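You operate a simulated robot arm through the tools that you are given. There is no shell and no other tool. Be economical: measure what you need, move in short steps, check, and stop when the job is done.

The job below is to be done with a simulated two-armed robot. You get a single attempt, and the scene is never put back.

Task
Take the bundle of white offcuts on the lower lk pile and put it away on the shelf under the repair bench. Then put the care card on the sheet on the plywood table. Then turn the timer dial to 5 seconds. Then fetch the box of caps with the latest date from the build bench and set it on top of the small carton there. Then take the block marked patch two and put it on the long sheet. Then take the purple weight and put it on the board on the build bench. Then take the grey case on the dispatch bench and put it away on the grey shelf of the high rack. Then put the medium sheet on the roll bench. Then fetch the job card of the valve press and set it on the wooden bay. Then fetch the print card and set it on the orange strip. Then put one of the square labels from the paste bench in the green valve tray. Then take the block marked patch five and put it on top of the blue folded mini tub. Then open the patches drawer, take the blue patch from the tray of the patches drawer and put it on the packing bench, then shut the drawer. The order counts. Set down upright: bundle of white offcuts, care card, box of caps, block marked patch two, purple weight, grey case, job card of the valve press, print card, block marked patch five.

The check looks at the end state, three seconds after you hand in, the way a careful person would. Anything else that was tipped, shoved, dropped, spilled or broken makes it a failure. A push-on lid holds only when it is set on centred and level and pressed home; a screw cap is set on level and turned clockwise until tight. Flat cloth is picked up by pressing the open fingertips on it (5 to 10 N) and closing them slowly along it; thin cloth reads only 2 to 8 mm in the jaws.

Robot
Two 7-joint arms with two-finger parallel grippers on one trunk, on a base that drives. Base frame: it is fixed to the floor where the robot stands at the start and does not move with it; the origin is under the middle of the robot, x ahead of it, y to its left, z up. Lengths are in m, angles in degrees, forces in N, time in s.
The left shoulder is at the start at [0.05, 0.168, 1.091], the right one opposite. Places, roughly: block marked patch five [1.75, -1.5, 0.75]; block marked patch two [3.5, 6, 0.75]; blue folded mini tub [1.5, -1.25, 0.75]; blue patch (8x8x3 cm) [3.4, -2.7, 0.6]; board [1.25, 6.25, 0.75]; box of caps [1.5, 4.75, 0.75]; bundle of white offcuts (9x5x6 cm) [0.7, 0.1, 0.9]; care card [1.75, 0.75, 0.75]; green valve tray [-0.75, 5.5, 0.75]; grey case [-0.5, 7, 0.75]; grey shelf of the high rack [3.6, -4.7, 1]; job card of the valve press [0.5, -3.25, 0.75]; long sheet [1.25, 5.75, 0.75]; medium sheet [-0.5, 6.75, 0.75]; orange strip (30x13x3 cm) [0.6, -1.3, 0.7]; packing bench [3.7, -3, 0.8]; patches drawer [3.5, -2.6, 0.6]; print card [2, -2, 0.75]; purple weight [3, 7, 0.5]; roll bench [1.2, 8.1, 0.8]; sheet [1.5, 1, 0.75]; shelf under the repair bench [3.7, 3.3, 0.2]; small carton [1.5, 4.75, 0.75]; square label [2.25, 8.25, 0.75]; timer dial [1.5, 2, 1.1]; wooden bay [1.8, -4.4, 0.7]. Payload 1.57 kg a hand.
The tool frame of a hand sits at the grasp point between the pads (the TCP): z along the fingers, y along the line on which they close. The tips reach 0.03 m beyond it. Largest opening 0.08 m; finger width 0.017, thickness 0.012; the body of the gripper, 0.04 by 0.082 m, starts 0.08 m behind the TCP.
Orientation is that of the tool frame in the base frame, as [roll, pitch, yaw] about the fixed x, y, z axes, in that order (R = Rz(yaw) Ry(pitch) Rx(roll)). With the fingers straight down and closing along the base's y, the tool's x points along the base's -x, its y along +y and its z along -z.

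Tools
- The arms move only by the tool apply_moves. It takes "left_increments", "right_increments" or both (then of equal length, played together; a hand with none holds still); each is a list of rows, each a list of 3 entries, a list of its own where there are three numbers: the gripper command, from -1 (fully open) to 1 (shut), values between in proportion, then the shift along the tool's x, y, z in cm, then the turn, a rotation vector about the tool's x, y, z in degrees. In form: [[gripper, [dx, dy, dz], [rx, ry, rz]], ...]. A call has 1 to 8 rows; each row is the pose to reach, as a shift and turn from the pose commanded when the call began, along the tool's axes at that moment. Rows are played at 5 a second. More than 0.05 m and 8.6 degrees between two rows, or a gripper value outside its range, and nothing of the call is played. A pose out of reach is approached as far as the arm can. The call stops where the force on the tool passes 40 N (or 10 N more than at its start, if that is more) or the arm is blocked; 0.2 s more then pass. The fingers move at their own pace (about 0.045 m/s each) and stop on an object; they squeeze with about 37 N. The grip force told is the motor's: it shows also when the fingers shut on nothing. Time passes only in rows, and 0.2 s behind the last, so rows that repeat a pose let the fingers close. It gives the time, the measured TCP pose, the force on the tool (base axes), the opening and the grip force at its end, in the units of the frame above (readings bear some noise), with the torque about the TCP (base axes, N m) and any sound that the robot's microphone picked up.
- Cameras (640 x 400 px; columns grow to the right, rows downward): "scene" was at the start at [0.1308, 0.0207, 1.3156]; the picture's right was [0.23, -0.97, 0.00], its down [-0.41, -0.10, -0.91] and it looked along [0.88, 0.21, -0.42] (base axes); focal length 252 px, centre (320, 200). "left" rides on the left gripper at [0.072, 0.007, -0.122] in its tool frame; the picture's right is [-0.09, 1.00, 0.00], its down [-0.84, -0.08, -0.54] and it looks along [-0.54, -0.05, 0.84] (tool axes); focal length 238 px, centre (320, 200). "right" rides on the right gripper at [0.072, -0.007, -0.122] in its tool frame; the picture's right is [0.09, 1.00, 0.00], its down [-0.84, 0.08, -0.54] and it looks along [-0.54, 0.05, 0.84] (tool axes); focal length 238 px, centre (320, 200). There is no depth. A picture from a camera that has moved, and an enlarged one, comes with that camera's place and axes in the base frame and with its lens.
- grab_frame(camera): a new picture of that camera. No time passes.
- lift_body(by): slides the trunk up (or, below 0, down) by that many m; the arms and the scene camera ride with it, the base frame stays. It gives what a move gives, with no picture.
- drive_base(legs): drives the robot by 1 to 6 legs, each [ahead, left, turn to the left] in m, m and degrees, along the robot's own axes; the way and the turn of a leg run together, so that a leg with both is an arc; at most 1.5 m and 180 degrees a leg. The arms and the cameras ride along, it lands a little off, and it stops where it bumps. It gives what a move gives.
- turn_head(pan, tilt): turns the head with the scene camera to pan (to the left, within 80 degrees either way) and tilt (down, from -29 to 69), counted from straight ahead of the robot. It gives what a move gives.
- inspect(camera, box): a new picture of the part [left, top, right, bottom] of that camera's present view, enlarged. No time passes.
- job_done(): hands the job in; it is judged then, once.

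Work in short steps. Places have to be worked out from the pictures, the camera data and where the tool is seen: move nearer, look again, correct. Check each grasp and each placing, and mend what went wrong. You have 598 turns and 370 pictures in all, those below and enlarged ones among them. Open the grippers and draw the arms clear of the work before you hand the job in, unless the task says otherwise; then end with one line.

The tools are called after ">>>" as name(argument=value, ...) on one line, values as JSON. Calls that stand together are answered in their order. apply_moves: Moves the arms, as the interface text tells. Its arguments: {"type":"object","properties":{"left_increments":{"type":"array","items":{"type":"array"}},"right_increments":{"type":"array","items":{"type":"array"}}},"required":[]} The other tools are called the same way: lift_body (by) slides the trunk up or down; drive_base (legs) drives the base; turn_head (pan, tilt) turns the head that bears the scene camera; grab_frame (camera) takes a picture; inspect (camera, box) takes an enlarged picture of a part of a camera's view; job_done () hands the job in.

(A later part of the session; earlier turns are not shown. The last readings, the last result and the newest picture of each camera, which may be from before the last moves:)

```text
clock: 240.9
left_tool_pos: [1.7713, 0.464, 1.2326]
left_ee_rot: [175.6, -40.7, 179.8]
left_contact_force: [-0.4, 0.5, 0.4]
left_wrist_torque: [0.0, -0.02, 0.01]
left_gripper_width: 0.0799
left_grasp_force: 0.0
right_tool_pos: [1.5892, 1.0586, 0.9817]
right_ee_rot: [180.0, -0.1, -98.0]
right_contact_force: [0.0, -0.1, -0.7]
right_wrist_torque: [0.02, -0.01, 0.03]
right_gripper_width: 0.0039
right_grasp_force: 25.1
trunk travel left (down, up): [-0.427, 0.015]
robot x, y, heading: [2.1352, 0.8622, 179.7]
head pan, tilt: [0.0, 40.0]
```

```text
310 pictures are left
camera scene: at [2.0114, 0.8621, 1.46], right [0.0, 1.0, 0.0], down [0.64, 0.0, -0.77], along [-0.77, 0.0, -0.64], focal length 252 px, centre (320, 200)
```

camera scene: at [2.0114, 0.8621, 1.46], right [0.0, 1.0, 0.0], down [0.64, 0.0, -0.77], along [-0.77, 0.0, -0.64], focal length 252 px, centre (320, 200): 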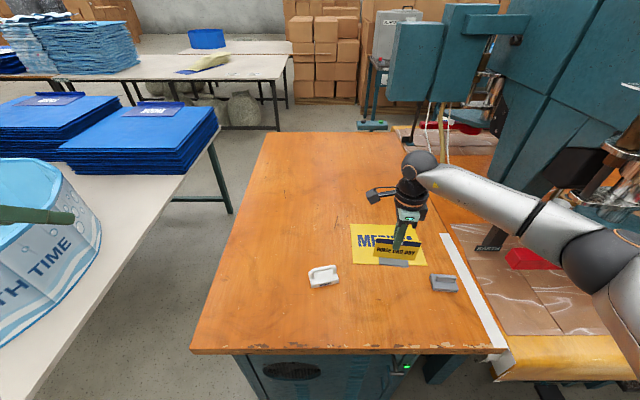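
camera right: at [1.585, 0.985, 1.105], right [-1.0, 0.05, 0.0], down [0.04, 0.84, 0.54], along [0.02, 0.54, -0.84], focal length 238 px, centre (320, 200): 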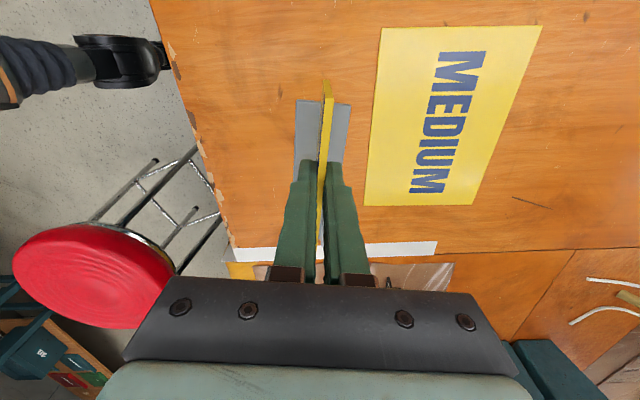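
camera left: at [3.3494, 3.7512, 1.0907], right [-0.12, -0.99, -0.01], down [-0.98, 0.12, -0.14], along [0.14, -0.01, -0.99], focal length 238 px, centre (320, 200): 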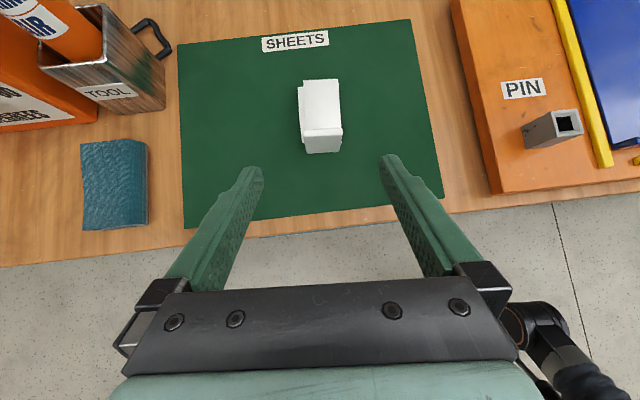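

Sheet spans x 1.33–1.52, y 0.97–1.22. I reach 13 cm further while rising, then lower the trunk.

>>> apply_moves(right_increments=[[1, [0, 3.5, -2.5], [0, 0, 0]], [1, [0, 7, -5], [0, 0, 0]], [1, [0, 10.5, -7.5], [0, 0, 0]], [1, [0, 13.4, -10], [0, 0, 0]]])

>>> lift_body(by=-0.18)

>>> grab_frame(camera="right")

```text
clock: 241.9
left_tool_pos: [1.7729, 0.4645, 1.2321]
left_ee_rot: [175.7, -40.6, 179.8]
left_contact_force: [-0.4, -0.9, -0.1]
left_wrist_torque: [0.0, 0.0, -0.02]
left_gripper_width: 0.08
left_grasp_force: 0.0
right_tool_pos: [1.5063, 1.083, 1.0732]
right_ee_rot: [179.8, -0.1, -97.9]
right_contact_force: [0.1, -0.1, -1.4]
right_wrist_torque: [-0.02, 0.04, -0.01]
right_gripper_width: 0.004
right_grasp_force: 24.8
right hand out of reach, approached as far as the arm can: row 3, 4
trunk travel left (down, up): [-0.427, 0.015]
robot x, y, heading: [2.1403, 0.8624, 180.2]
head pan, tilt: [0.0, 40.0]
```

```text
clock: 243.9
left_tool_pos: [1.7726, 0.4636, 1.0527]
left_ee_rot: [175.7, -40.7, 179.8]
left_contact_force: [0.5, -0.1, 0.7]
left_wrist_torque: [0.03, 0.0, 0.01]
left_gripper_width: 0.08
left_grasp_force: 0.1
right_tool_pos: [1.5069, 1.0841, 0.8914]
right_ee_rot: [180.0, 0.0, -98.0]
right_contact_force: [0.5, -0.7, -0.1]
right_wrist_torque: [0.01, -0.01, -0.01]
right_gripper_width: 0.0042
right_grasp_force: 24.6
trunk travel left (down, up): [-0.247, 0.195]
robot x, y, heading: [2.1357, 0.8627, 179.9]
head pan, tilt: [0.0, 40.0]
```

```text
309 pictures are left
camera right: at [1.5016, 1.011, 1.0142], right [-1.0, 0.05, 0.0], down [0.04, 0.84, 0.54], along [0.02, 0.54, -0.84], focal length 238 px, centre (320, 200)
```

right: 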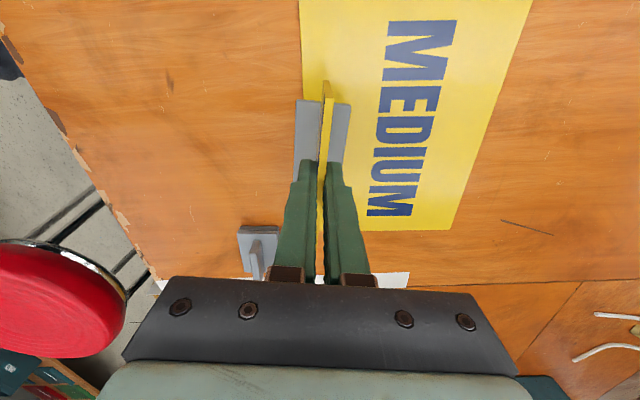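

>>> apply_moves(right_increments=[[1, [0, 2.5, 0], [0, 0, 0]], [1, [0, 5.2, 0], [0, 0, 0]]])

```text
clock: 244.6
left_tool_pos: [1.7717, 0.4653, 1.0512]
left_ee_rot: [175.7, -40.6, 179.8]
left_contact_force: [-0.5, 0.6, 0.8]
left_wrist_torque: [-0.03, 0.01, 0.01]
left_gripper_width: 0.0799
left_grasp_force: 0.0
right_tool_pos: [1.5059, 1.0848, 0.8904]
right_ee_rot: [179.9, 0.0, -98.0]
right_contact_force: [0.3, 0.2, -1.0]
right_wrist_torque: [0.04, 0.02, -0.02]
right_gripper_width: 0.0041
right_grasp_force: 25.2
right hand out of reach, approached as far as the arm can: row 1, 2
trunk travel left (down, up): [-0.247, 0.195]
robot x, y, heading: [2.1322, 0.8654, 179.9]
head pan, tilt: [0.0, 40.0]
```

I trade height: arm lower relative to the shoulder lets it reach farther.

>>> lift_body(by=0.1)

>>> apply_moves(right_increments=[[1, [0, 2, 3], [0, 0, 0]], [1, [0, 4, 6], [0, 0, 0]], [1, [0, 5, 8.5], [0, 0, 0]]])

```text
clock: 245.9
left_tool_pos: [1.7721, 0.4639, 1.153]
left_ee_rot: [175.7, -40.7, 179.7]
left_contact_force: [-0.8, -0.4, -0.6]
left_wrist_torque: [0.02, 0.0, 0.01]
left_gripper_width: 0.0801
left_grasp_force: 0.2
right_tool_pos: [1.5065, 1.0839, 0.9907]
right_ee_rot: [179.9, -0.1, -98.0]
right_contact_force: [0.7, 0.5, -0.3]
right_wrist_torque: [0.01, 0.02, -0.01]
right_gripper_width: 0.0043
right_grasp_force: 25.0
trunk travel left (down, up): [-0.347, 0.095]
robot x, y, heading: [2.1361, 0.8582, 180.1]
head pan, tilt: [0.0, 40.0]
```

```text
clock: 246.7
left_tool_pos: [1.7707, 0.4654, 1.1521]
left_ee_rot: [175.7, -40.7, 179.8]
left_contact_force: [0.0, 0.2, -0.3]
left_wrist_torque: [-0.01, -0.03, 0.03]
left_gripper_width: 0.0799
left_grasp_force: 0.0
right_tool_pos: [1.5098, 1.0916, 0.9112]
right_ee_rot: [179.9, -0.1, -98.1]
right_contact_force: [0.1, 0.1, 0.4]
right_wrist_torque: [-0.05, 0.0, 0.03]
right_gripper_width: 0.0041
right_grasp_force: 24.3
right hand out of reach, approached as far as the arm can: row 1, 2, 3
trunk travel left (down, up): [-0.347, 0.095]
robot x, y, heading: [2.1381, 0.8636, 179.9]
head pan, tilt: [0.0, 40.0]
```

I check the clearance between base and bench before driving closer.

>>> turn_head(pan=0, tilt=69)

>>> grab_frame(camera="scene")

```text
clock: 247.6
left_tool_pos: [1.7726, 0.4639, 1.152]
left_ee_rot: [175.7, -40.7, 179.9]
left_contact_force: [-0.7, 0.7, 0.3]
left_wrist_torque: [0.0, -0.02, -0.01]
left_gripper_width: 0.0798
left_grasp_force: 0.0
right_tool_pos: [1.5098, 1.0882, 0.9133]
right_ee_rot: [180.0, -0.2, -98.1]
right_contact_force: [-0.7, 0.8, 0.0]
right_wrist_torque: [0.0, 0.02, -0.02]
right_gripper_width: 0.004
right_grasp_force: 24.7
trunk travel left (down, up): [-0.347, 0.095]
robot x, y, heading: [2.1383, 0.8617, 179.8]
head pan, tilt: [0.0, 68.8]
```

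```text
308 pictures are left
camera scene: at [2.0418, 0.862, 1.3441], right [0.0, 1.0, 0.0], down [0.93, 0.0, -0.36], along [-0.36, 0.0, -0.93], focal length 252 px, centre (320, 200)
```

scene: 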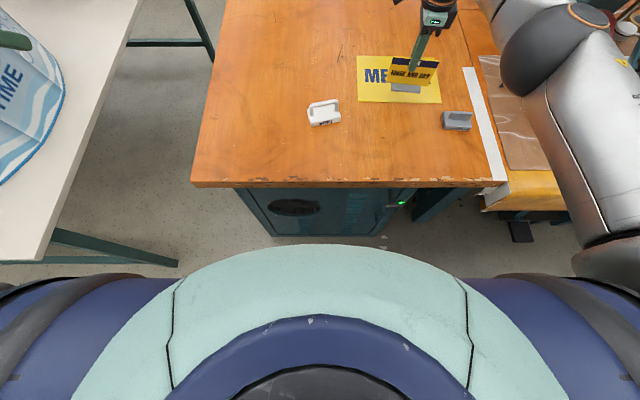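

The cabinet face is set back (x≈1.73), so there is room. Drive ahead 6 cm.

>>> drive_base(legs=[[0.06, 0, 0]])

>>> grab_frame(camera="right")

```text
clock: 248.6
left_tool_pos: [1.7118, 0.4648, 1.1517]
left_ee_rot: [175.7, -40.6, 179.8]
left_contact_force: [0.3, 1.6, -0.9]
left_wrist_torque: [0.0, 0.01, 0.01]
left_gripper_width: 0.0802
left_grasp_force: 0.0
right_tool_pos: [1.4502, 1.0886, 0.9105]
right_ee_rot: [179.9, -0.1, -97.9]
right_contact_force: [-0.1, 0.1, -0.2]
right_wrist_torque: [0.03, -0.02, 0.0]
right_gripper_width: 0.004
right_grasp_force: 24.5
trunk travel left (down, up): [-0.347, 0.095]
robot x, y, heading: [2.0791, 0.8642, 180.1]
head pan, tilt: [0.0, 68.8]
```

```text
307 pictures are left
camera right: at [1.4453, 1.0162, 1.0337], right [-1.0, 0.05, 0.0], down [0.04, 0.84, 0.54], along [0.02, 0.54, -0.84], focal length 238 px, centre (320, 200)
```

right: 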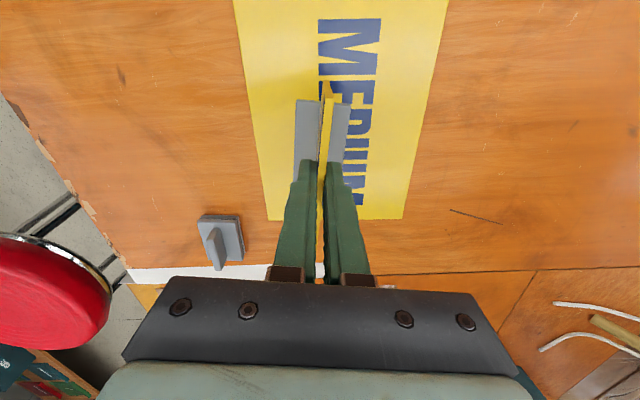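

Over the sheet. Lower the trunk by 4.5 cm to set it down.

>>> lift_body(by=-0.046)

```text
clock: 249.5
left_tool_pos: [1.7131, 0.4658, 1.1059]
left_ee_rot: [175.7, -40.7, 179.9]
left_contact_force: [-0.8, 0.3, -0.7]
left_wrist_torque: [0.02, 0.02, -0.02]
left_gripper_width: 0.0798
left_grasp_force: 0.1
right_tool_pos: [1.4507, 1.0888, 0.8659]
right_ee_rot: [179.9, 0.0, -98.0]
right_contact_force: [-0.4, -0.5, -0.4]
right_wrist_torque: [0.01, -0.01, 0.0]
right_gripper_width: 0.004
right_grasp_force: 25.4
trunk travel left (down, up): [-0.301, 0.141]
robot x, y, heading: [2.0792, 0.8627, 179.9]
head pan, tilt: [0.0, 68.8]
```

>>> lift_body(by=-0.004)

>>> apply_moves(right_increments=[[0.7, [0, 0, 0], [0, 0, 0]], [0.2, [0, 0, 0], [0, 0, 0]], [-0.5, [0, 0, 0], [0, 0, 0]], [-1, [0, 0, 0], [0, 0, 0]], [-1, [0, 0, 0], [0, 0, 0]]])

>>> lift_body(by=0.12)

>>> grab_frame(camera="right")

```text
clock: 250.0
left_tool_pos: [1.7137, 0.4634, 1.1032]
left_ee_rot: [175.7, -40.8, 179.9]
left_contact_force: [-0.2, 0.5, -0.3]
left_wrist_torque: [0.02, -0.04, -0.01]
left_gripper_width: 0.0799
left_grasp_force: 0.1
right_tool_pos: [1.4519, 1.0892, 0.865]
right_ee_rot: [179.7, 0.0, -98.1]
right_contact_force: [0.5, 1.4, 15.6]
right_wrist_torque: [0.18, -0.16, 0.02]
right_gripper_width: 0.0041
right_grasp_force: 24.6
trunk travel left (down, up): [-0.297, 0.145]
robot x, y, heading: [2.0809, 0.8624, 179.8]
head pan, tilt: [0.0, 68.8]
```

```text
clock: 251.2
left_tool_pos: [1.7118, 0.4649, 1.102]
left_ee_rot: [175.8, -40.7, 179.8]
left_contact_force: [-0.6, 0.2, 0.6]
left_wrist_torque: [0.01, 0.03, 0.0]
left_gripper_width: 0.0798
left_grasp_force: 0.0
right_tool_pos: [1.4495, 1.0895, 0.8608]
right_ee_rot: [179.9, 0.0, -97.9]
right_contact_force: [0.2, -0.5, 0.1]
right_wrist_torque: [-0.01, -0.02, -0.01]
right_gripper_width: 0.08
right_grasp_force: 0.0
trunk travel left (down, up): [-0.297, 0.145]
robot x, y, heading: [2.0765, 0.8646, 180.0]
head pan, tilt: [0.0, 68.8]
```

```text
clock: 252.7
left_tool_pos: [1.7114, 0.4642, 1.2213]
left_ee_rot: [175.7, -40.7, 179.8]
left_contact_force: [0.0, 0.0, 0.3]
left_wrist_torque: [-0.01, 0.0, 0.01]
left_gripper_width: 0.0802
left_grasp_force: 0.0
right_tool_pos: [1.4499, 1.0901, 0.9809]
right_ee_rot: [180.0, -0.2, -98.0]
right_contact_force: [0.4, 0.4, -0.2]
right_wrist_torque: [-0.06, -0.03, 0.01]
right_gripper_width: 0.08
right_grasp_force: 0.1
trunk travel left (down, up): [-0.417, 0.025]
robot x, y, heading: [2.0815, 0.8643, 180.0]
head pan, tilt: [0.0, 68.8]
```

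```text
306 pictures are left
camera right: at [1.4459, 1.0162, 1.1042], right [-1.0, 0.05, 0.0], down [0.04, 0.84, 0.54], along [0.02, 0.54, -0.84], focal length 238 px, centre (320, 200)
```

right: 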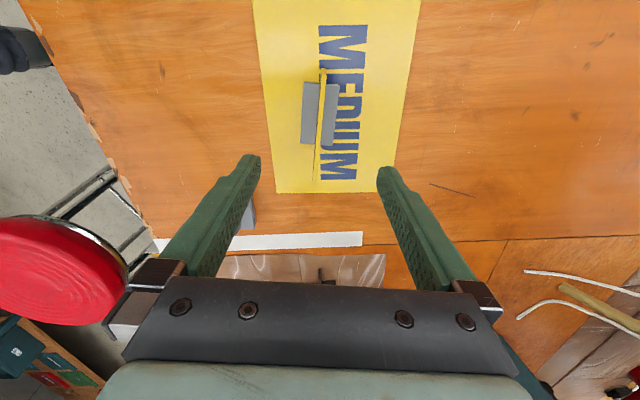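

The care card stands on the sheet. Next the timer dial near (1.5, 2.0, 1.1). I back off and look at the machine from here.

>>> drive_base(legs=[[-0.5, 0, 0]])

>>> turn_head(pan=-45, tilt=15)

>>> grab_frame(camera="scene")

```text
clock: 255.6
left_tool_pos: [2.2076, 0.4634, 1.221]
left_ee_rot: [175.7, -40.7, 179.9]
left_contact_force: [0.5, 0.3, 0.4]
left_wrist_torque: [0.0, 0.01, 0.0]
left_gripper_width: 0.08
left_grasp_force: 0.1
right_tool_pos: [1.9454, 1.088, 0.9825]
right_ee_rot: [179.8, -0.1, -98.2]
right_contact_force: [-0.2, 0.2, -0.5]
right_wrist_torque: [0.01, 0.01, -0.01]
right_gripper_width: 0.0801
right_grasp_force: 0.1
trunk travel left (down, up): [-0.417, 0.025]
robot x, y, heading: [2.5704, 0.8623, 180.1]
head pan, tilt: [0.0, 68.8]
```

```text
clock: 256.8
left_tool_pos: [2.2062, 0.463, 1.2218]
left_ee_rot: [175.6, -40.7, 179.7]
left_contact_force: [0.0, -0.1, -0.1]
left_wrist_torque: [-0.01, 0.0, -0.02]
left_gripper_width: 0.0799
left_grasp_force: 0.1
right_tool_pos: [1.9447, 1.0882, 0.9816]
right_ee_rot: [180.0, -0.1, -98.1]
right_contact_force: [-0.7, 0.5, 0.1]
right_wrist_torque: [-0.01, -0.01, -0.01]
right_gripper_width: 0.0802
right_grasp_force: 0.0
trunk travel left (down, up): [-0.417, 0.025]
robot x, y, heading: [2.5703, 0.8607, 179.9]
head pan, tilt: [-45.0, 15.0]
```

```text
305 pictures are left
camera scene: at [2.4665, 0.9275, 1.4897], right [0.71, 0.71, 0.0], down [0.18, -0.18, -0.97], along [-0.68, 0.68, -0.26], focal length 252 px, centre (320, 200)
```

scene: 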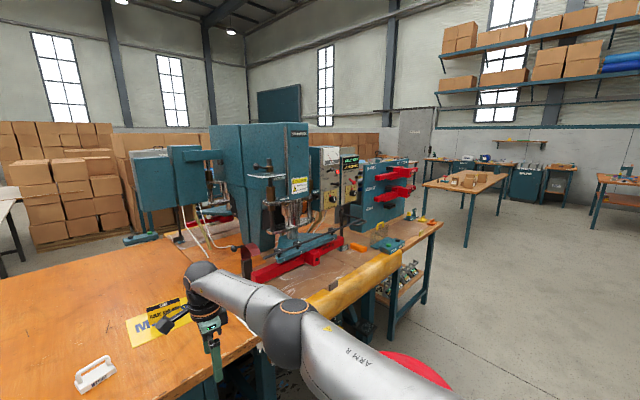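

>>> inspect(camera="scene", box=[260, 120, 420, 220])

```text
4.00 times, centred on (340, 170) of scene
camera zoom: at [2.4665, 0.9275, 1.4897], right [0.71, 0.71, 0.0], down [0.18, -0.18, -0.97], along [-0.68, 0.68, -0.26], focal length 1009 px, centre (240, 320)
```

zoom: 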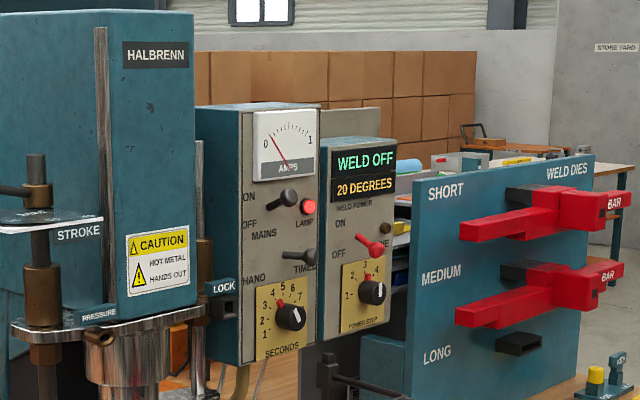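

The timer dial (knob on the "SECONDS" plate, facing +x) is near (1.5, 2.0, 1.106). I go round the stool to y≈2.25 so the left hand can reach it, and look.

>>> drive_base(legs=[[-0.28, 0, 0], [0, -1.4, 0], [0.35, 0, 0]])

>>> turn_head(pan=10, tilt=20)

>>> grab_frame(camera="scene")

```text
clock: 267.2
left_tool_pos: [2.1363, 1.8603, 1.2212]
left_ee_rot: [175.7, -40.7, -179.9]
left_contact_force: [-0.4, 0.4, 0.0]
left_wrist_torque: [-0.03, 0.0, -0.03]
left_gripper_width: 0.0801
left_grasp_force: 0.0
right_tool_pos: [1.8725, 2.4835, 0.9816]
right_ee_rot: [179.9, -0.1, -97.8]
right_contact_force: [0.2, -0.4, 0.0]
right_wrist_torque: [0.01, -0.01, 0.0]
right_gripper_width: 0.08
right_grasp_force: 0.1
trunk travel left (down, up): [-0.417, 0.025]
robot x, y, heading: [2.5018, 2.2581, -179.7]
head pan, tilt: [-45.0, 15.0]
```

```text
clock: 268.4
left_tool_pos: [2.1365, 1.8593, 1.2227]
left_ee_rot: [175.6, -40.7, -180.0]
left_contact_force: [0.1, 0.1, -0.3]
left_wrist_torque: [0.01, 0.02, -0.03]
left_gripper_width: 0.0799
left_grasp_force: 0.0
right_tool_pos: [1.873, 2.484, 0.9815]
right_ee_rot: [179.9, -0.1, -97.8]
right_contact_force: [-0.4, 0.0, -1.0]
right_wrist_torque: [0.02, 0.01, -0.02]
right_gripper_width: 0.08
right_grasp_force: 0.2
trunk travel left (down, up): [-0.417, 0.025]
robot x, y, heading: [2.5039, 2.2614, -179.8]
head pan, tilt: [10.0, 20.0]
```

```text
303 pictures are left
camera scene: at [2.37, 2.2425, 1.4816], right [-0.18, 0.98, 0.0], down [0.34, 0.06, -0.94], along [-0.93, -0.16, -0.34], focal length 252 px, centre (320, 200)
```

scene: 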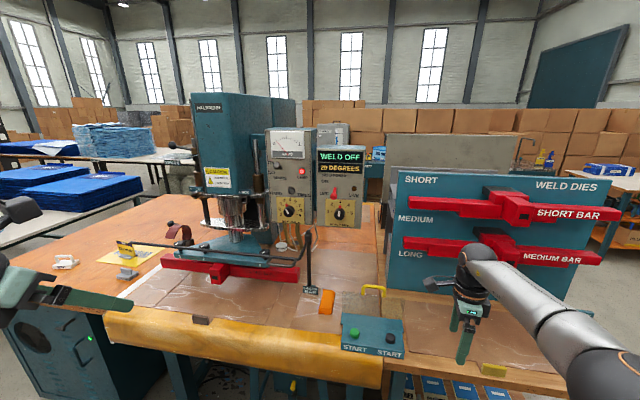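

>>> inspect(camera="scene", box=[256, 120, 384, 250])

```text
3.08 times, centred on (320, 185) of scene
camera zoom: at [2.37, 2.2425, 1.4816], right [-0.18, 0.98, 0.0], down [0.34, 0.06, -0.94], along [-0.93, -0.16, -0.34], focal length 776 px, centre (320, 246)
```

zoom: 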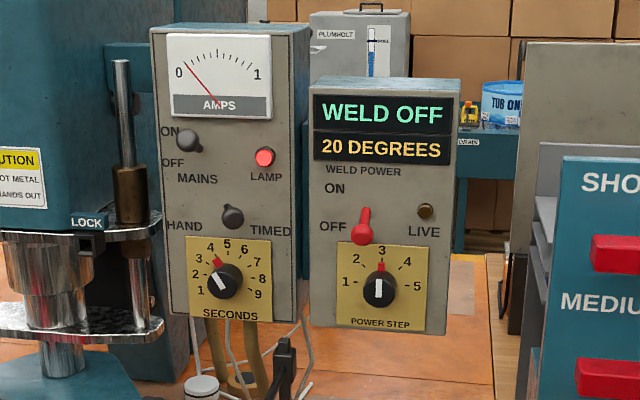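

>>> inspect(camera="scene", box=[276, 192, 316, 232])

```text
10.00 times, centred on (296, 212) of scene
camera zoom: at [2.37, 2.2425, 1.4816], right [-0.18, 0.98, 0.0], down [0.34, 0.06, -0.94], along [-0.93, -0.16, -0.34], focal length 2523 px, centre (560, 80)
```

zoom: 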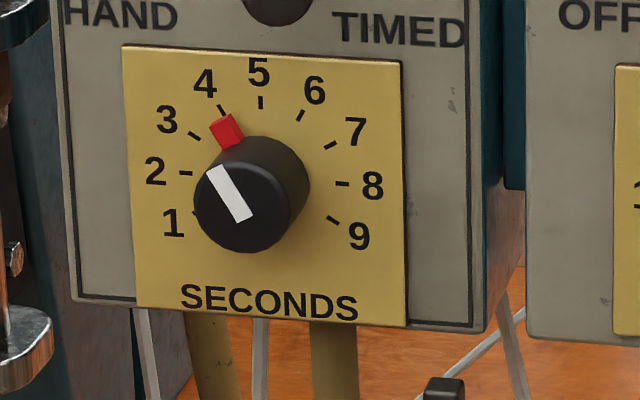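

Pointer stands at 4; one step (30° clockwise) is needed to reach 5. Dial at about (1.515, 1.98, 1.115), knob ~4 cm wide. First I tuck the right hand back and pitch the left hand horizontal.

>>> apply_moves(right_increments=[[-1, [-1, -3.1, -2.5], [0, 0, 0]], [-1, [-2, -6.2, -5], [0, 0, 0]], [-1, [-3, -9.3, -7.5], [0, 0, 0]], [-1, [-4, -12.4, -10], [0, 0, 0]], [-1, [-5, -15.5, -12.5], [0, 0, 0]], [-1, [-6, -18.6, -15], [0, 0, 0]], [-1, [-7, -21.7, -17.5], [0, 0, 0]], [-1, [-8, -25, -20], [0, 0, 0]]], left_increments=[[-1, [0, 0, 0], [0, 6, 0]], [-1, [0, 0, 0], [0, 12, 0]], [-1, [0, 0, 0], [0, 18, 0]], [-1, [0, 0, 0], [0, 24, 0]], [-1, [0, 0, 0], [0, 30, 0]], [-1, [0, 0, 0], [0, 36, 0]], [-1, [0, 0, 0], [0, 42, 0]], [-1, [0, 0, 0], [0, 49, 0]]])

```text
clock: 270.2
left_tool_pos: [2.133, 1.8503, 1.2206]
left_ee_rot: [90.6, -86.9, -93.6]
left_contact_force: [0.5, 0.4, 0.0]
left_wrist_torque: [0.02, 0.02, 0.02]
left_gripper_width: 0.08
left_grasp_force: 0.1
left hand out of reach, approached as far as the arm can: row 6, 7, 8
right_tool_pos: [2.1342, 2.5309, 1.1821]
right_ee_rot: [179.7, 0.0, -97.8]
right_contact_force: [0.3, -0.8, 0.2]
right_wrist_torque: [-0.01, 0.01, -0.01]
right_gripper_width: 0.0799
right_grasp_force: 0.0
trunk travel left (down, up): [-0.417, 0.025]
robot x, y, heading: [2.5008, 2.2623, -179.6]
head pan, tilt: [10.0, 20.0]
```

Left hand points horizontally. I shift the base right 0.13, lower the trunk 0.105, and extend the arm while straightening the small yaw.

>>> drive_base(legs=[[0, -0.13, 0]])

>>> lift_body(by=-0.105)

>>> apply_moves(left_increments=[[-1, [0, 0, 4.5], [1, 0, 1]], [-1, [0, 0, 9], [2, 0, 2]], [-1, [0, 0, 13.5], [3, 0, 3]], [-1, [0, 0, 18], [3, 0, 3]], [-1, [0, 0, 22.5], [3, 0, 3]]])

>>> grab_frame(camera="left")

>>> grab_frame(camera="scene")

```text
clock: 271.5
left_tool_pos: [2.1338, 1.9807, 1.2192]
left_ee_rot: [93.4, -86.8, -96.2]
left_contact_force: [0.6, 0.0, 0.1]
left_wrist_torque: [0.01, 0.0, 0.05]
left_gripper_width: 0.0801
left_grasp_force: 0.0
right_tool_pos: [2.1323, 2.6608, 1.1813]
right_ee_rot: [179.9, -0.1, -97.6]
right_contact_force: [-0.2, 0.4, -0.1]
right_wrist_torque: [-0.02, -0.01, 0.0]
right_gripper_width: 0.0803
right_grasp_force: 0.1
trunk travel left (down, up): [-0.417, 0.025]
robot x, y, heading: [2.4968, 2.3907, -179.9]
head pan, tilt: [10.0, 20.0]
```

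```text
clock: 272.9
left_tool_pos: [2.1332, 1.98, 1.1157]
left_ee_rot: [93.3, -86.9, -96.0]
left_contact_force: [-0.3, 0.9, -0.7]
left_wrist_torque: [-0.02, -0.03, -0.02]
left_gripper_width: 0.08
left_grasp_force: 0.1
right_tool_pos: [2.1329, 2.6607, 1.0753]
right_ee_rot: [179.8, -0.2, -97.7]
right_contact_force: [-0.5, -0.2, 0.0]
right_wrist_torque: [0.0, -0.01, 0.0]
right_gripper_width: 0.0801
right_grasp_force: 0.0
trunk travel left (down, up): [-0.312, 0.13]
robot x, y, heading: [2.5026, 2.3885, -179.7]
head pan, tilt: [10.0, 20.0]
```

```text
clock: 274.3
left_tool_pos: [1.9221, 1.9818, 1.2526]
left_ee_rot: [-1.0, -75.6, 2.4]
left_contact_force: [0.6, 0.6, 1.4]
left_wrist_torque: [0.02, -0.01, 0.0]
left_gripper_width: 0.0799
left_grasp_force: 0.0
left hand out of reach, approached as far as the arm can: row 4
right_tool_pos: [2.1325, 2.6595, 1.0763]
right_ee_rot: [179.8, -0.1, -97.8]
right_contact_force: [-0.3, 0.2, 0.0]
right_wrist_torque: [0.02, 0.0, -0.01]
right_gripper_width: 0.0801
right_grasp_force: 0.0
trunk travel left (down, up): [-0.312, 0.13]
robot x, y, heading: [2.4986, 2.3864, -180.1]
head pan, tilt: [10.0, 20.0]
stopped in row 5 (left hand): the arm was blocked; the commanded pose is now the measured one
```

```text
300 pictures are left
camera left: at [2.0593, 1.9922, 1.2907], right [-0.05, 0.99, -0.09], down [0.32, -0.07, -0.94], along [-0.95, -0.07, -0.31], focal length 238 px, centre (320, 200)
```

left: 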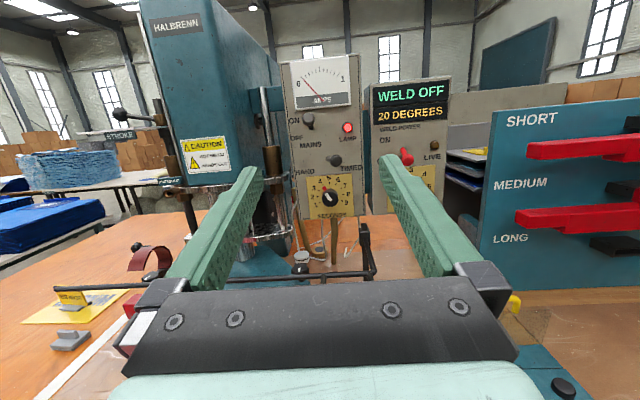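

```text
299 pictures are left
camera scene: at [2.3702, 2.3712, 1.3766], right [-0.18, 0.98, 0.0], down [0.34, 0.06, -0.94], along [-0.92, -0.17, -0.34], focal length 252 px, centre (320, 200)
```

scene: 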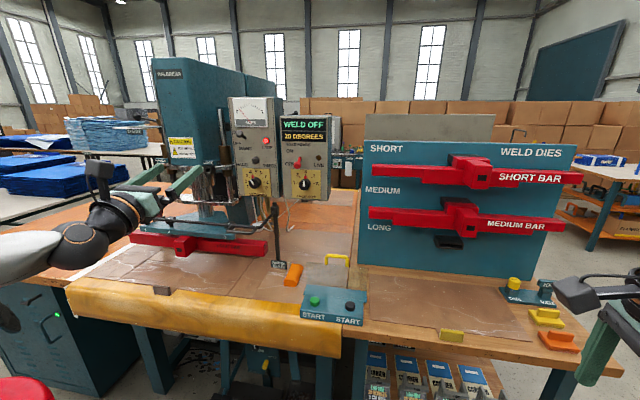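

The arm changed posture and now points 14° upward at z 1.25. I level it and lower it back.

>>> apply_moves(left_increments=[[-1, [-2.7, 0, -0.7], [0, -3, 0]], [-1, [-5.3, 0, -1.4], [0, -6, 0]], [-1, [-8, 0, -2], [0, -9, 0]], [-1, [-10.6, 0, -2.7], [0, -12, 0]], [-1, [-13.3, 0, -3.4], [0, -14.4, 0]]])

>>> grab_frame(camera="left")

```text
clock: 275.5
left_tool_pos: [1.9221, 1.9825, 1.115]
left_ee_rot: [-108.0, -89.7, 109.2]
left_contact_force: [-0.4, -0.2, 0.3]
left_wrist_torque: [0.01, 0.02, 0.0]
left_gripper_width: 0.08
left_grasp_force: 0.1
right_tool_pos: [2.1316, 2.6599, 1.0752]
right_ee_rot: [179.9, -0.1, -97.8]
right_contact_force: [-0.3, 1.1, 0.5]
right_wrist_torque: [0.01, 0.02, -0.01]
right_gripper_width: 0.08
right_grasp_force: 0.1
trunk travel left (down, up): [-0.312, 0.13]
robot x, y, heading: [2.5039, 2.3881, -179.7]
head pan, tilt: [10.0, 20.0]
```

```text
298 pictures are left
camera left: at [2.0449, 1.9929, 1.1851], right [-0.02, 0.99, -0.1], down [0.55, -0.07, -0.84], along [-0.84, -0.07, -0.54], focal length 238 px, centre (320, 200)
```

left: 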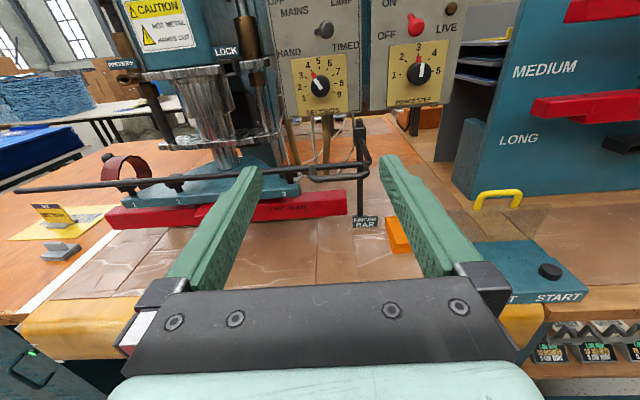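

Well aligned; dial now measured at y≈1.974, z≈1.124. Drive 0.27 ahead, then take another picture.

>>> drive_base(legs=[[0.27, 0, 0]])

>>> grab_frame(camera="left")

```text
clock: 277.4
left_tool_pos: [1.6512, 1.9843, 1.1127]
left_ee_rot: [-110.3, -89.7, 111.3]
left_contact_force: [-0.7, -0.4, 0.7]
left_wrist_torque: [0.02, 0.01, 0.0]
left_gripper_width: 0.0799
left_grasp_force: 0.1
right_tool_pos: [1.8642, 2.6606, 1.0768]
right_ee_rot: [179.9, 0.0, -97.9]
right_contact_force: [0.4, -0.1, 0.7]
right_wrist_torque: [0.02, -0.04, -0.01]
right_gripper_width: 0.0799
right_grasp_force: 0.0
trunk travel left (down, up): [-0.312, 0.13]
robot x, y, heading: [2.2324, 2.3858, -179.8]
head pan, tilt: [10.0, 20.0]
```

```text
297 pictures are left
camera left: at [1.7741, 1.9938, 1.1852], right [-0.02, 1.0, -0.1], down [0.55, -0.07, -0.84], along [-0.84, -0.07, -0.54], focal length 238 px, centre (320, 200)
```

left: 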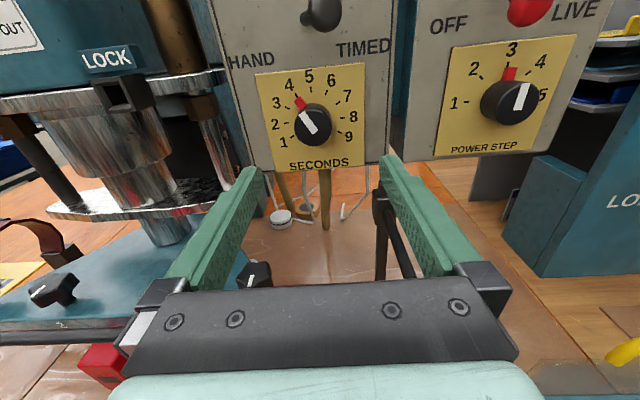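

>>> apply_moves(left_increments=[[-1, [1.3, -0.6, 2], [0, 0, 0]], [-1, [1.3, -0.6, 5], [0, 0, 0]]])

>>> grab_frame(camera="left")

```text
clock: 278.0
left_tool_pos: [1.6012, 1.9768, 1.1259]
left_ee_rot: [-116.6, -89.7, 117.6]
left_contact_force: [0.0, -0.4, 0.4]
left_wrist_torque: [-0.03, -0.02, 0.02]
left_gripper_width: 0.08
left_grasp_force: 0.0
right_tool_pos: [1.8637, 2.66, 1.0748]
right_ee_rot: [180.0, 0.0, -97.9]
right_contact_force: [0.3, 0.1, 0.4]
right_wrist_torque: [0.01, -0.02, -0.01]
right_gripper_width: 0.08
right_grasp_force: 0.1
trunk travel left (down, up): [-0.312, 0.13]
robot x, y, heading: [2.2296, 2.3865, -179.7]
head pan, tilt: [10.0, 20.0]
```

```text
296 pictures are left
camera left: at [1.7238, 1.9872, 1.1979], right [-0.02, 1.0, -0.1], down [0.55, -0.07, -0.84], along [-0.84, -0.07, -0.54], focal length 238 px, centre (320, 200)
```

left: 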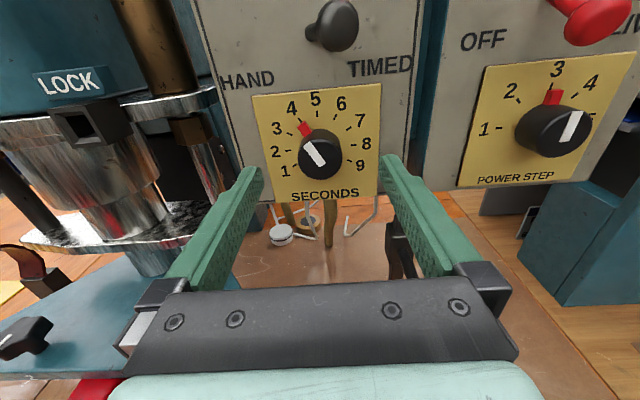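

Knob centred. I advance 4 cm and close on it.

>>> apply_moves(left_increments=[[-1, [0, 0, 2], [0, 0, 0]], [-1, [0, 0, 4], [0, 0, 0]], [-0.2, [0, 0, 4], [0, 0, 0]], [0.4, [0, 0, 4], [0, 0, 0]], [1, [0, 0, 4], [0, 0, 0]], [1, [0, 0, 4], [0, 0, 0]]])

>>> grab_frame(camera="left")

```text
clock: 279.4
left_tool_pos: [1.5607, 1.9754, 1.128]
left_ee_rot: [-103.7, -89.7, 104.8]
left_contact_force: [-1.8, -0.7, 1.2]
left_wrist_torque: [-0.01, -0.01, -0.05]
left_gripper_width: 0.0374
left_grasp_force: 24.8
right_tool_pos: [1.8625, 2.6608, 1.0755]
right_ee_rot: [179.9, -0.1, -97.8]
right_contact_force: [-1.4, 0.7, -0.9]
right_wrist_torque: [-0.03, 0.03, 0.0]
right_gripper_width: 0.0797
right_grasp_force: 0.1
trunk travel left (down, up): [-0.312, 0.13]
robot x, y, heading: [2.2336, 2.3885, -179.9]
head pan, tilt: [10.0, 20.0]
```

```text
295 pictures are left
camera left: at [1.6837, 1.9858, 1.1986], right [-0.02, 1.0, -0.1], down [0.54, -0.07, -0.84], along [-0.84, -0.07, -0.54], focal length 238 px, centre (320, 200)
```

left: 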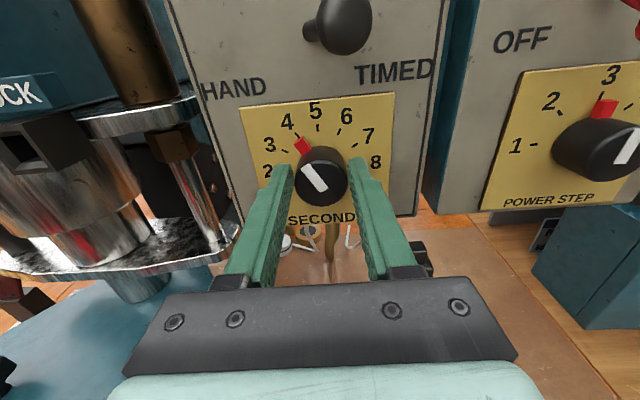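

Knob gripped (3.7 cm). Rotate +30° about the tool axis (clockwise seen from front).

>>> apply_moves(left_increments=[[1, [0, 0, 0], [0, 0, 5]], [1, [0, 0, 0], [0, 0, 10]], [1, [0, 0, 0], [0, 0, 15]], [1, [0, 0, 0], [0, 0, 20]], [1, [0, 0, 0], [0, 0, 25]], [1, [0, 0, 0], [0, 0, 30]], [1, [0, 0, 0], [0, 0, 30]]])

>>> inspect(camera="left", box=[200, 60, 440, 260])

```text
clock: 281.0
left_tool_pos: [1.5606, 1.9797, 1.1261]
left_ee_rot: [-90.7, -59.5, 91.3]
left_contact_force: [-2.9, 13.4, -6.0]
left_wrist_torque: [0.13, 0.33, -0.89]
left_gripper_width: 0.0371
left_grasp_force: 43.6
right_tool_pos: [1.8622, 2.662, 1.0754]
right_ee_rot: [179.9, -0.1, -97.9]
right_contact_force: [0.0, -0.6, -0.2]
right_wrist_torque: [0.0, 0.02, -0.01]
right_gripper_width: 0.08
right_grasp_force: 0.1
trunk travel left (down, up): [-0.312, 0.13]
robot x, y, heading: [2.2266, 2.387, -180.0]
head pan, tilt: [10.0, 20.0]
```

```text
2.00 times, centred on (320, 160) of left
camera zoom: at [1.683, 2.0245, 1.1847], right [-0.01, 0.81, -0.58], down [0.55, -0.48, -0.68], along [-0.83, -0.33, -0.44], focal length 477 px, centre (320, 280)
```

zoom: 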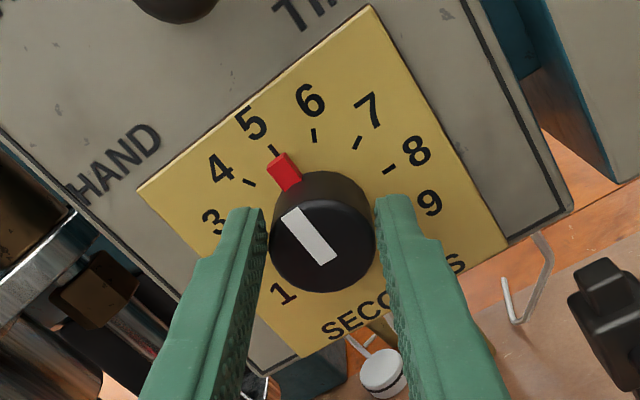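

The red pointer is at the tick of 5. I open and draw back, then check.

>>> apply_moves(left_increments=[[0.5, [0, 0, 0], [0, 0, 0]], [-0.3, [0, 0, 0], [0, 0, 0]], [-1, [0, 0, 0], [0, 0, 0]], [-1, [0, 0, -3], [0, 0, 0]], [-1, [0, 0, -7], [0, 0, 0]]])

>>> inspect(camera="left", box=[240, 60, 400, 180])

```text
clock: 282.2
left_tool_pos: [1.632, 1.9745, 1.1273]
left_ee_rot: [-90.0, -59.7, 91.1]
left_contact_force: [0.1, -0.2, 0.1]
left_wrist_torque: [-0.01, 0.0, -0.01]
left_gripper_width: 0.08
left_grasp_force: 0.1
right_tool_pos: [1.8643, 2.6608, 1.0759]
right_ee_rot: [179.8, -0.1, -97.9]
right_contact_force: [0.7, -1.0, -0.6]
right_wrist_torque: [-0.02, 0.0, -0.02]
right_gripper_width: 0.08
right_grasp_force: 0.0
trunk travel left (down, up): [-0.312, 0.13]
robot x, y, heading: [2.2294, 2.3889, -179.9]
head pan, tilt: [10.0, 20.0]
```

```text
3.33 times, centred on (320, 120) of left
camera zoom: at [1.7542, 2.0217, 1.1853], right [-0.01, 0.81, -0.58], down [0.55, -0.48, -0.68], along [-0.83, -0.33, -0.44], focal length 794 px, centre (320, 467)
```

zoom: 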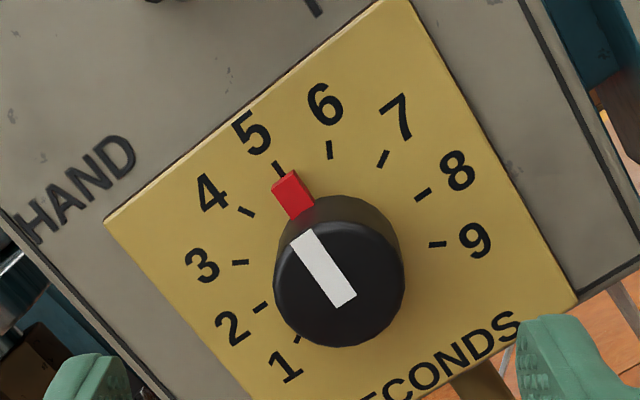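

Pointer is on 5. Now the build bench (task 4). I back away and turn north; first retract and return the left hand roll.

>>> drive_base(legs=[[-0.55, 0, 0]])

>>> apply_moves(left_increments=[[-1, [0, 0, -4], [0, 0, -7.5]], [-1, [0, 0, -8], [0, 0, -15]], [-1, [0, 0, -12], [0, 0, -22.5]], [-1, [0, 0, -16], [0, 0, -30]], [-1, [0, 0, -20], [0, 0, -30]]])

>>> drive_base(legs=[[0, 0, -90], [0.9, 0, 0]])

>>> turn_head(pan=35, tilt=20)

>>> grab_frame(camera="scene")

```text
clock: 285.4
left_tool_pos: [2.1829, 1.9737, 1.1268]
left_ee_rot: [-90.1, -59.6, 91.8]
left_contact_force: [-0.4, -0.4, -1.1]
left_wrist_torque: [0.0, 0.01, 0.02]
left_gripper_width: 0.0801
left_grasp_force: 0.0
right_tool_pos: [2.4077, 2.6607, 1.077]
right_ee_rot: [179.8, -0.1, -97.4]
right_contact_force: [0.1, -1.0, -0.4]
right_wrist_torque: [-0.01, 0.03, -0.03]
right_gripper_width: 0.0799
right_grasp_force: 0.1
trunk travel left (down, up): [-0.312, 0.13]
robot x, y, heading: [2.7738, 2.3906, -179.4]
head pan, tilt: [10.0, 20.0]
```

```text
clock: 286.6
left_tool_pos: [2.3844, 1.978, 1.1258]
left_ee_rot: [-103.6, -89.8, 105.3]
left_contact_force: [1.1, 0.6, -0.7]
left_wrist_torque: [-0.01, -0.02, 0.0]
left_gripper_width: 0.0801
left_grasp_force: 0.0
right_tool_pos: [2.4083, 2.6598, 1.0761]
right_ee_rot: [179.7, 0.0, -97.3]
right_contact_force: [-0.7, -0.3, -0.2]
right_wrist_torque: [-0.03, 0.04, 0.0]
right_gripper_width: 0.0801
right_grasp_force: 0.0
trunk travel left (down, up): [-0.312, 0.13]
robot x, y, heading: [2.775, 2.3896, -179.3]
head pan, tilt: [10.0, 20.0]
```

```text
clock: 295.0
left_tool_pos: [2.333, 3.662, 1.1267]
left_ee_rot: [-107.2, -89.7, 20.0]
left_contact_force: [-0.4, 0.3, -0.7]
left_wrist_torque: [-0.03, -0.03, -0.03]
left_gripper_width: 0.0803
left_grasp_force: 0.1
right_tool_pos: [3.0133, 3.6507, 1.076]
right_ee_rot: [179.9, -0.1, 173.6]
right_contact_force: [0.0, -0.3, 0.2]
right_wrist_torque: [-0.04, 0.0, 0.0]
right_gripper_width: 0.0798
right_grasp_force: 0.0
trunk travel left (down, up): [-0.312, 0.13]
robot x, y, heading: [2.751, 3.2744, 91.6]
head pan, tilt: [10.0, 20.0]
```

```text
clock: 295.9
left_tool_pos: [2.3315, 3.6621, 1.1259]
left_ee_rot: [-105.6, -89.7, 18.5]
left_contact_force: [-0.1, 0.6, -0.4]
left_wrist_torque: [-0.06, 0.0, -0.02]
left_gripper_width: 0.0802
left_grasp_force: 0.0
right_tool_pos: [3.0127, 3.65, 1.0765]
right_ee_rot: [179.9, -0.1, 173.7]
right_contact_force: [-1.0, -0.3, -0.1]
right_wrist_torque: [0.01, 0.03, -0.03]
right_gripper_width: 0.0799
right_grasp_force: 0.0
trunk travel left (down, up): [-0.312, 0.13]
robot x, y, heading: [2.7526, 3.2759, 91.9]
head pan, tilt: [35.0, 20.0]
```

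```text
292 pictures are left
camera scene: at [2.6967, 3.3893, 1.3766], right [0.8, 0.6, 0.0], down [0.2, -0.27, -0.94], along [-0.56, 0.75, -0.34], focal length 252 px, centre (320, 200)
```

scene: 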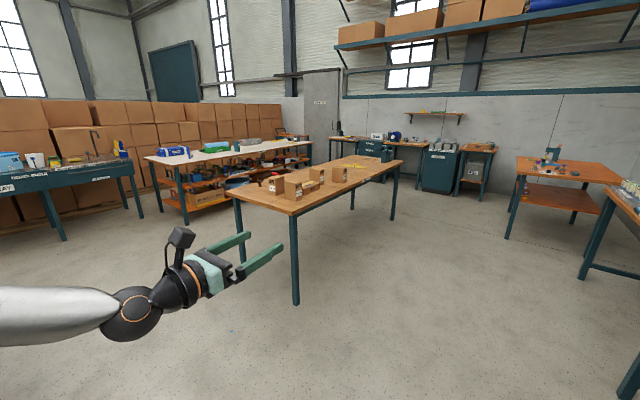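

I drive north to y≈4.7 and turn to face the build bench from the east.

>>> drive_base(legs=[[1.4, 0, 0], [0, 0, 88]])

>>> turn_head(pan=0, tilt=25)

>>> grab_frame(camera="scene")

```text
clock: 306.6
left_tool_pos: [2.3254, 4.214, 1.1252]
left_ee_rot: [-104.4, -89.8, 107.6]
left_contact_force: [-0.1, 0.1, -0.4]
left_wrist_torque: [-0.01, 0.04, 0.03]
left_gripper_width: 0.0801
left_grasp_force: 0.0
right_tool_pos: [2.3319, 4.8972, 1.0763]
right_ee_rot: [180.0, -0.1, -95.8]
right_contact_force: [0.4, 0.3, 0.5]
right_wrist_torque: [0.01, 0.04, -0.01]
right_gripper_width: 0.0799
right_grasp_force: 0.0
trunk travel left (down, up): [-0.312, 0.13]
robot x, y, heading: [2.7055, 4.6364, -177.8]
head pan, tilt: [35.0, 20.0]
```

```text
clock: 307.6
left_tool_pos: [2.3245, 4.2148, 1.1251]
left_ee_rot: [-104.8, -89.7, 108.0]
left_contact_force: [0.4, -0.2, 0.0]
left_wrist_torque: [-0.01, -0.02, 0.01]
left_gripper_width: 0.0801
left_grasp_force: 0.0
right_tool_pos: [2.3312, 4.8969, 1.0752]
right_ee_rot: [180.0, -0.1, -95.8]
right_contact_force: [-0.3, -0.6, 0.0]
right_wrist_torque: [-0.01, 0.0, -0.02]
right_gripper_width: 0.0797
right_grasp_force: 0.1
trunk travel left (down, up): [-0.312, 0.13]
robot x, y, heading: [2.7086, 4.6398, -177.8]
head pan, tilt: [0.0, 25.0]
```

```text
291 pictures are left
camera scene: at [2.5769, 4.6321, 1.3685], right [-0.04, 1.0, 0.0], down [0.42, 0.02, -0.91], along [-0.91, -0.03, -0.42], focal length 252 px, centre (320, 200)
```

scene: 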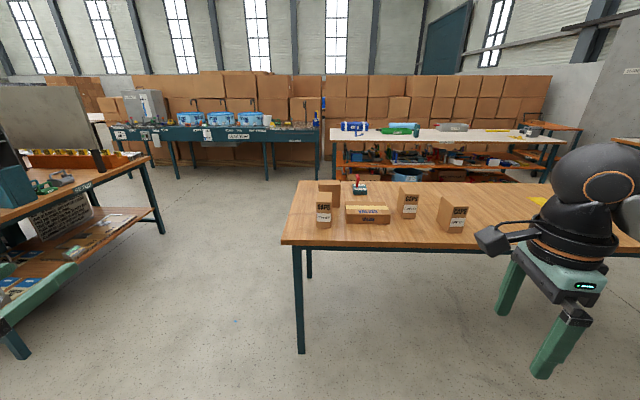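

>>> inspect(camera="scene", box=[300, 165, 480, 245])

```text
3.56 times, centred on (390, 205) of scene
camera zoom: at [2.5769, 4.6321, 1.3685], right [-0.04, 1.0, 0.0], down [0.42, 0.02, -0.91], along [-0.91, -0.03, -0.42], focal length 897 px, centre (71, 182)
```

zoom: 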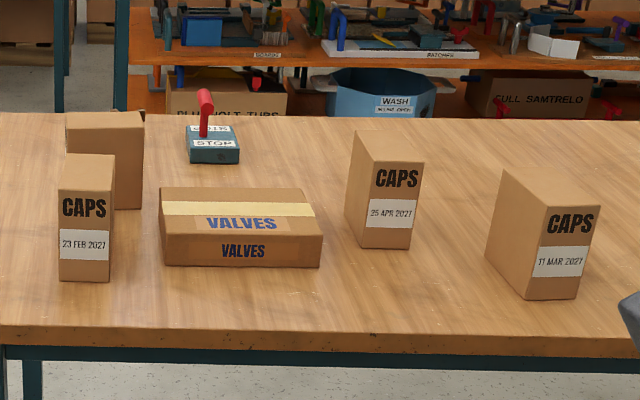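

Visible dates: 23 Feb, 25 Apr, 11 Mar 2027; a fourth box stands behind. I move closer and look at the fourth box.

>>> drive_base(legs=[[0.4, 0, -2]])

>>> turn_head(pan=-10, tilt=40)

>>> grab_frame(camera="scene")

>>> grab_frame(camera="left")

```text
clock: 310.1
left_tool_pos: [1.9083, 4.2243, 1.1244]
left_ee_rot: [-108.3, -89.7, 109.1]
left_contact_force: [0.1, 0.1, -0.6]
left_wrist_torque: [0.01, -0.03, 0.02]
left_gripper_width: 0.0798
left_grasp_force: 0.0
right_tool_pos: [1.9438, 4.9066, 1.0748]
right_ee_rot: [179.9, -0.2, -98.4]
right_contact_force: [-0.4, -0.1, 0.1]
right_wrist_torque: [-0.02, -0.04, -0.01]
right_gripper_width: 0.0798
right_grasp_force: 0.1
trunk travel left (down, up): [-0.312, 0.13]
robot x, y, heading: [2.3116, 4.6354, 179.5]
head pan, tilt: [0.0, 25.0]
```

```text
clock: 310.8
left_tool_pos: [1.9091, 4.2255, 1.1262]
left_ee_rot: [-105.2, -89.6, 106.0]
left_contact_force: [0.4, -0.2, 0.2]
left_wrist_torque: [0.01, 0.0, -0.01]
left_gripper_width: 0.0799
left_grasp_force: 0.0
right_tool_pos: [1.9436, 4.9056, 1.0745]
right_ee_rot: [179.8, -0.2, -98.3]
right_contact_force: [0.4, -0.3, -0.2]
right_wrist_torque: [0.03, -0.03, 0.03]
right_gripper_width: 0.08
right_grasp_force: 0.0
trunk travel left (down, up): [-0.312, 0.13]
robot x, y, heading: [2.3067, 4.6325, 179.6]
head pan, tilt: [-10.0, 40.0]
```

```text
289 pictures are left
camera scene: at [2.1869, 4.646, 1.3453], right [0.18, 0.98, 0.0], down [0.63, -0.11, -0.77], along [-0.75, 0.14, -0.64], focal length 252 px, centre (320, 200)
```

scene: 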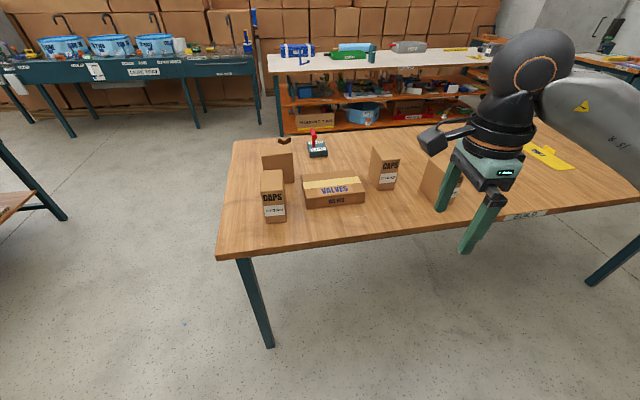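

```text
288 pictures are left
camera left: at [2.0315, 4.2346, 1.1973], right [-0.01, 1.0, -0.1], down [0.54, -0.07, -0.84], along [-0.84, -0.06, -0.54], focal length 238 px, centre (320, 200)
```

left: 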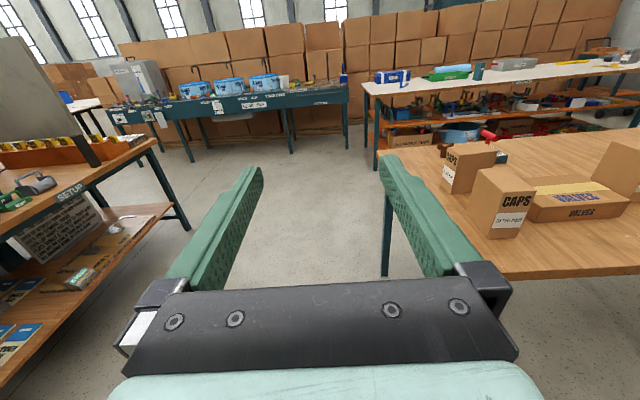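

>>> inspect(camera="left", box=[400, 120, 520, 195])

>>> inspect(camera="scene", box=[230, 125, 480, 245])

```text
5.33 times, centred on (460, 158) of left
camera zoom: at [2.0315, 4.2346, 1.1973], right [-0.01, 1.0, -0.1], down [0.54, -0.07, -0.84], along [-0.84, -0.06, -0.54], focal length 1271 px, centre (-427, 427)
```

zoom: 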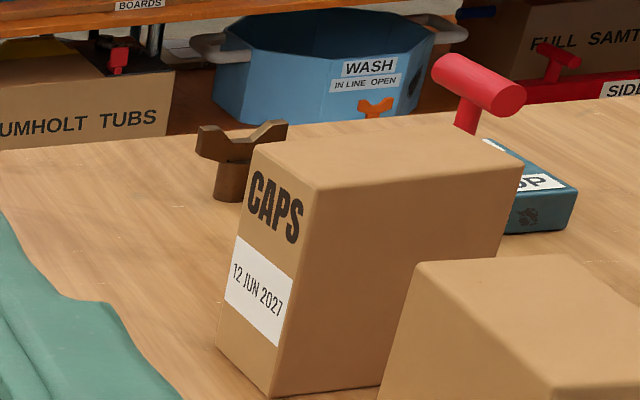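

```text
2.56 times, centred on (355, 185) of scene
camera zoom: at [2.1869, 4.646, 1.3453], right [0.18, 0.98, 0.0], down [0.63, -0.11, -0.77], along [-0.75, 0.14, -0.64], focal length 646 px, centre (230, 238)
```

zoom: 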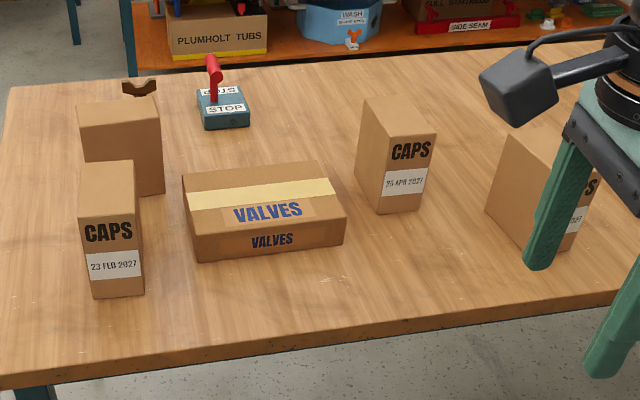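

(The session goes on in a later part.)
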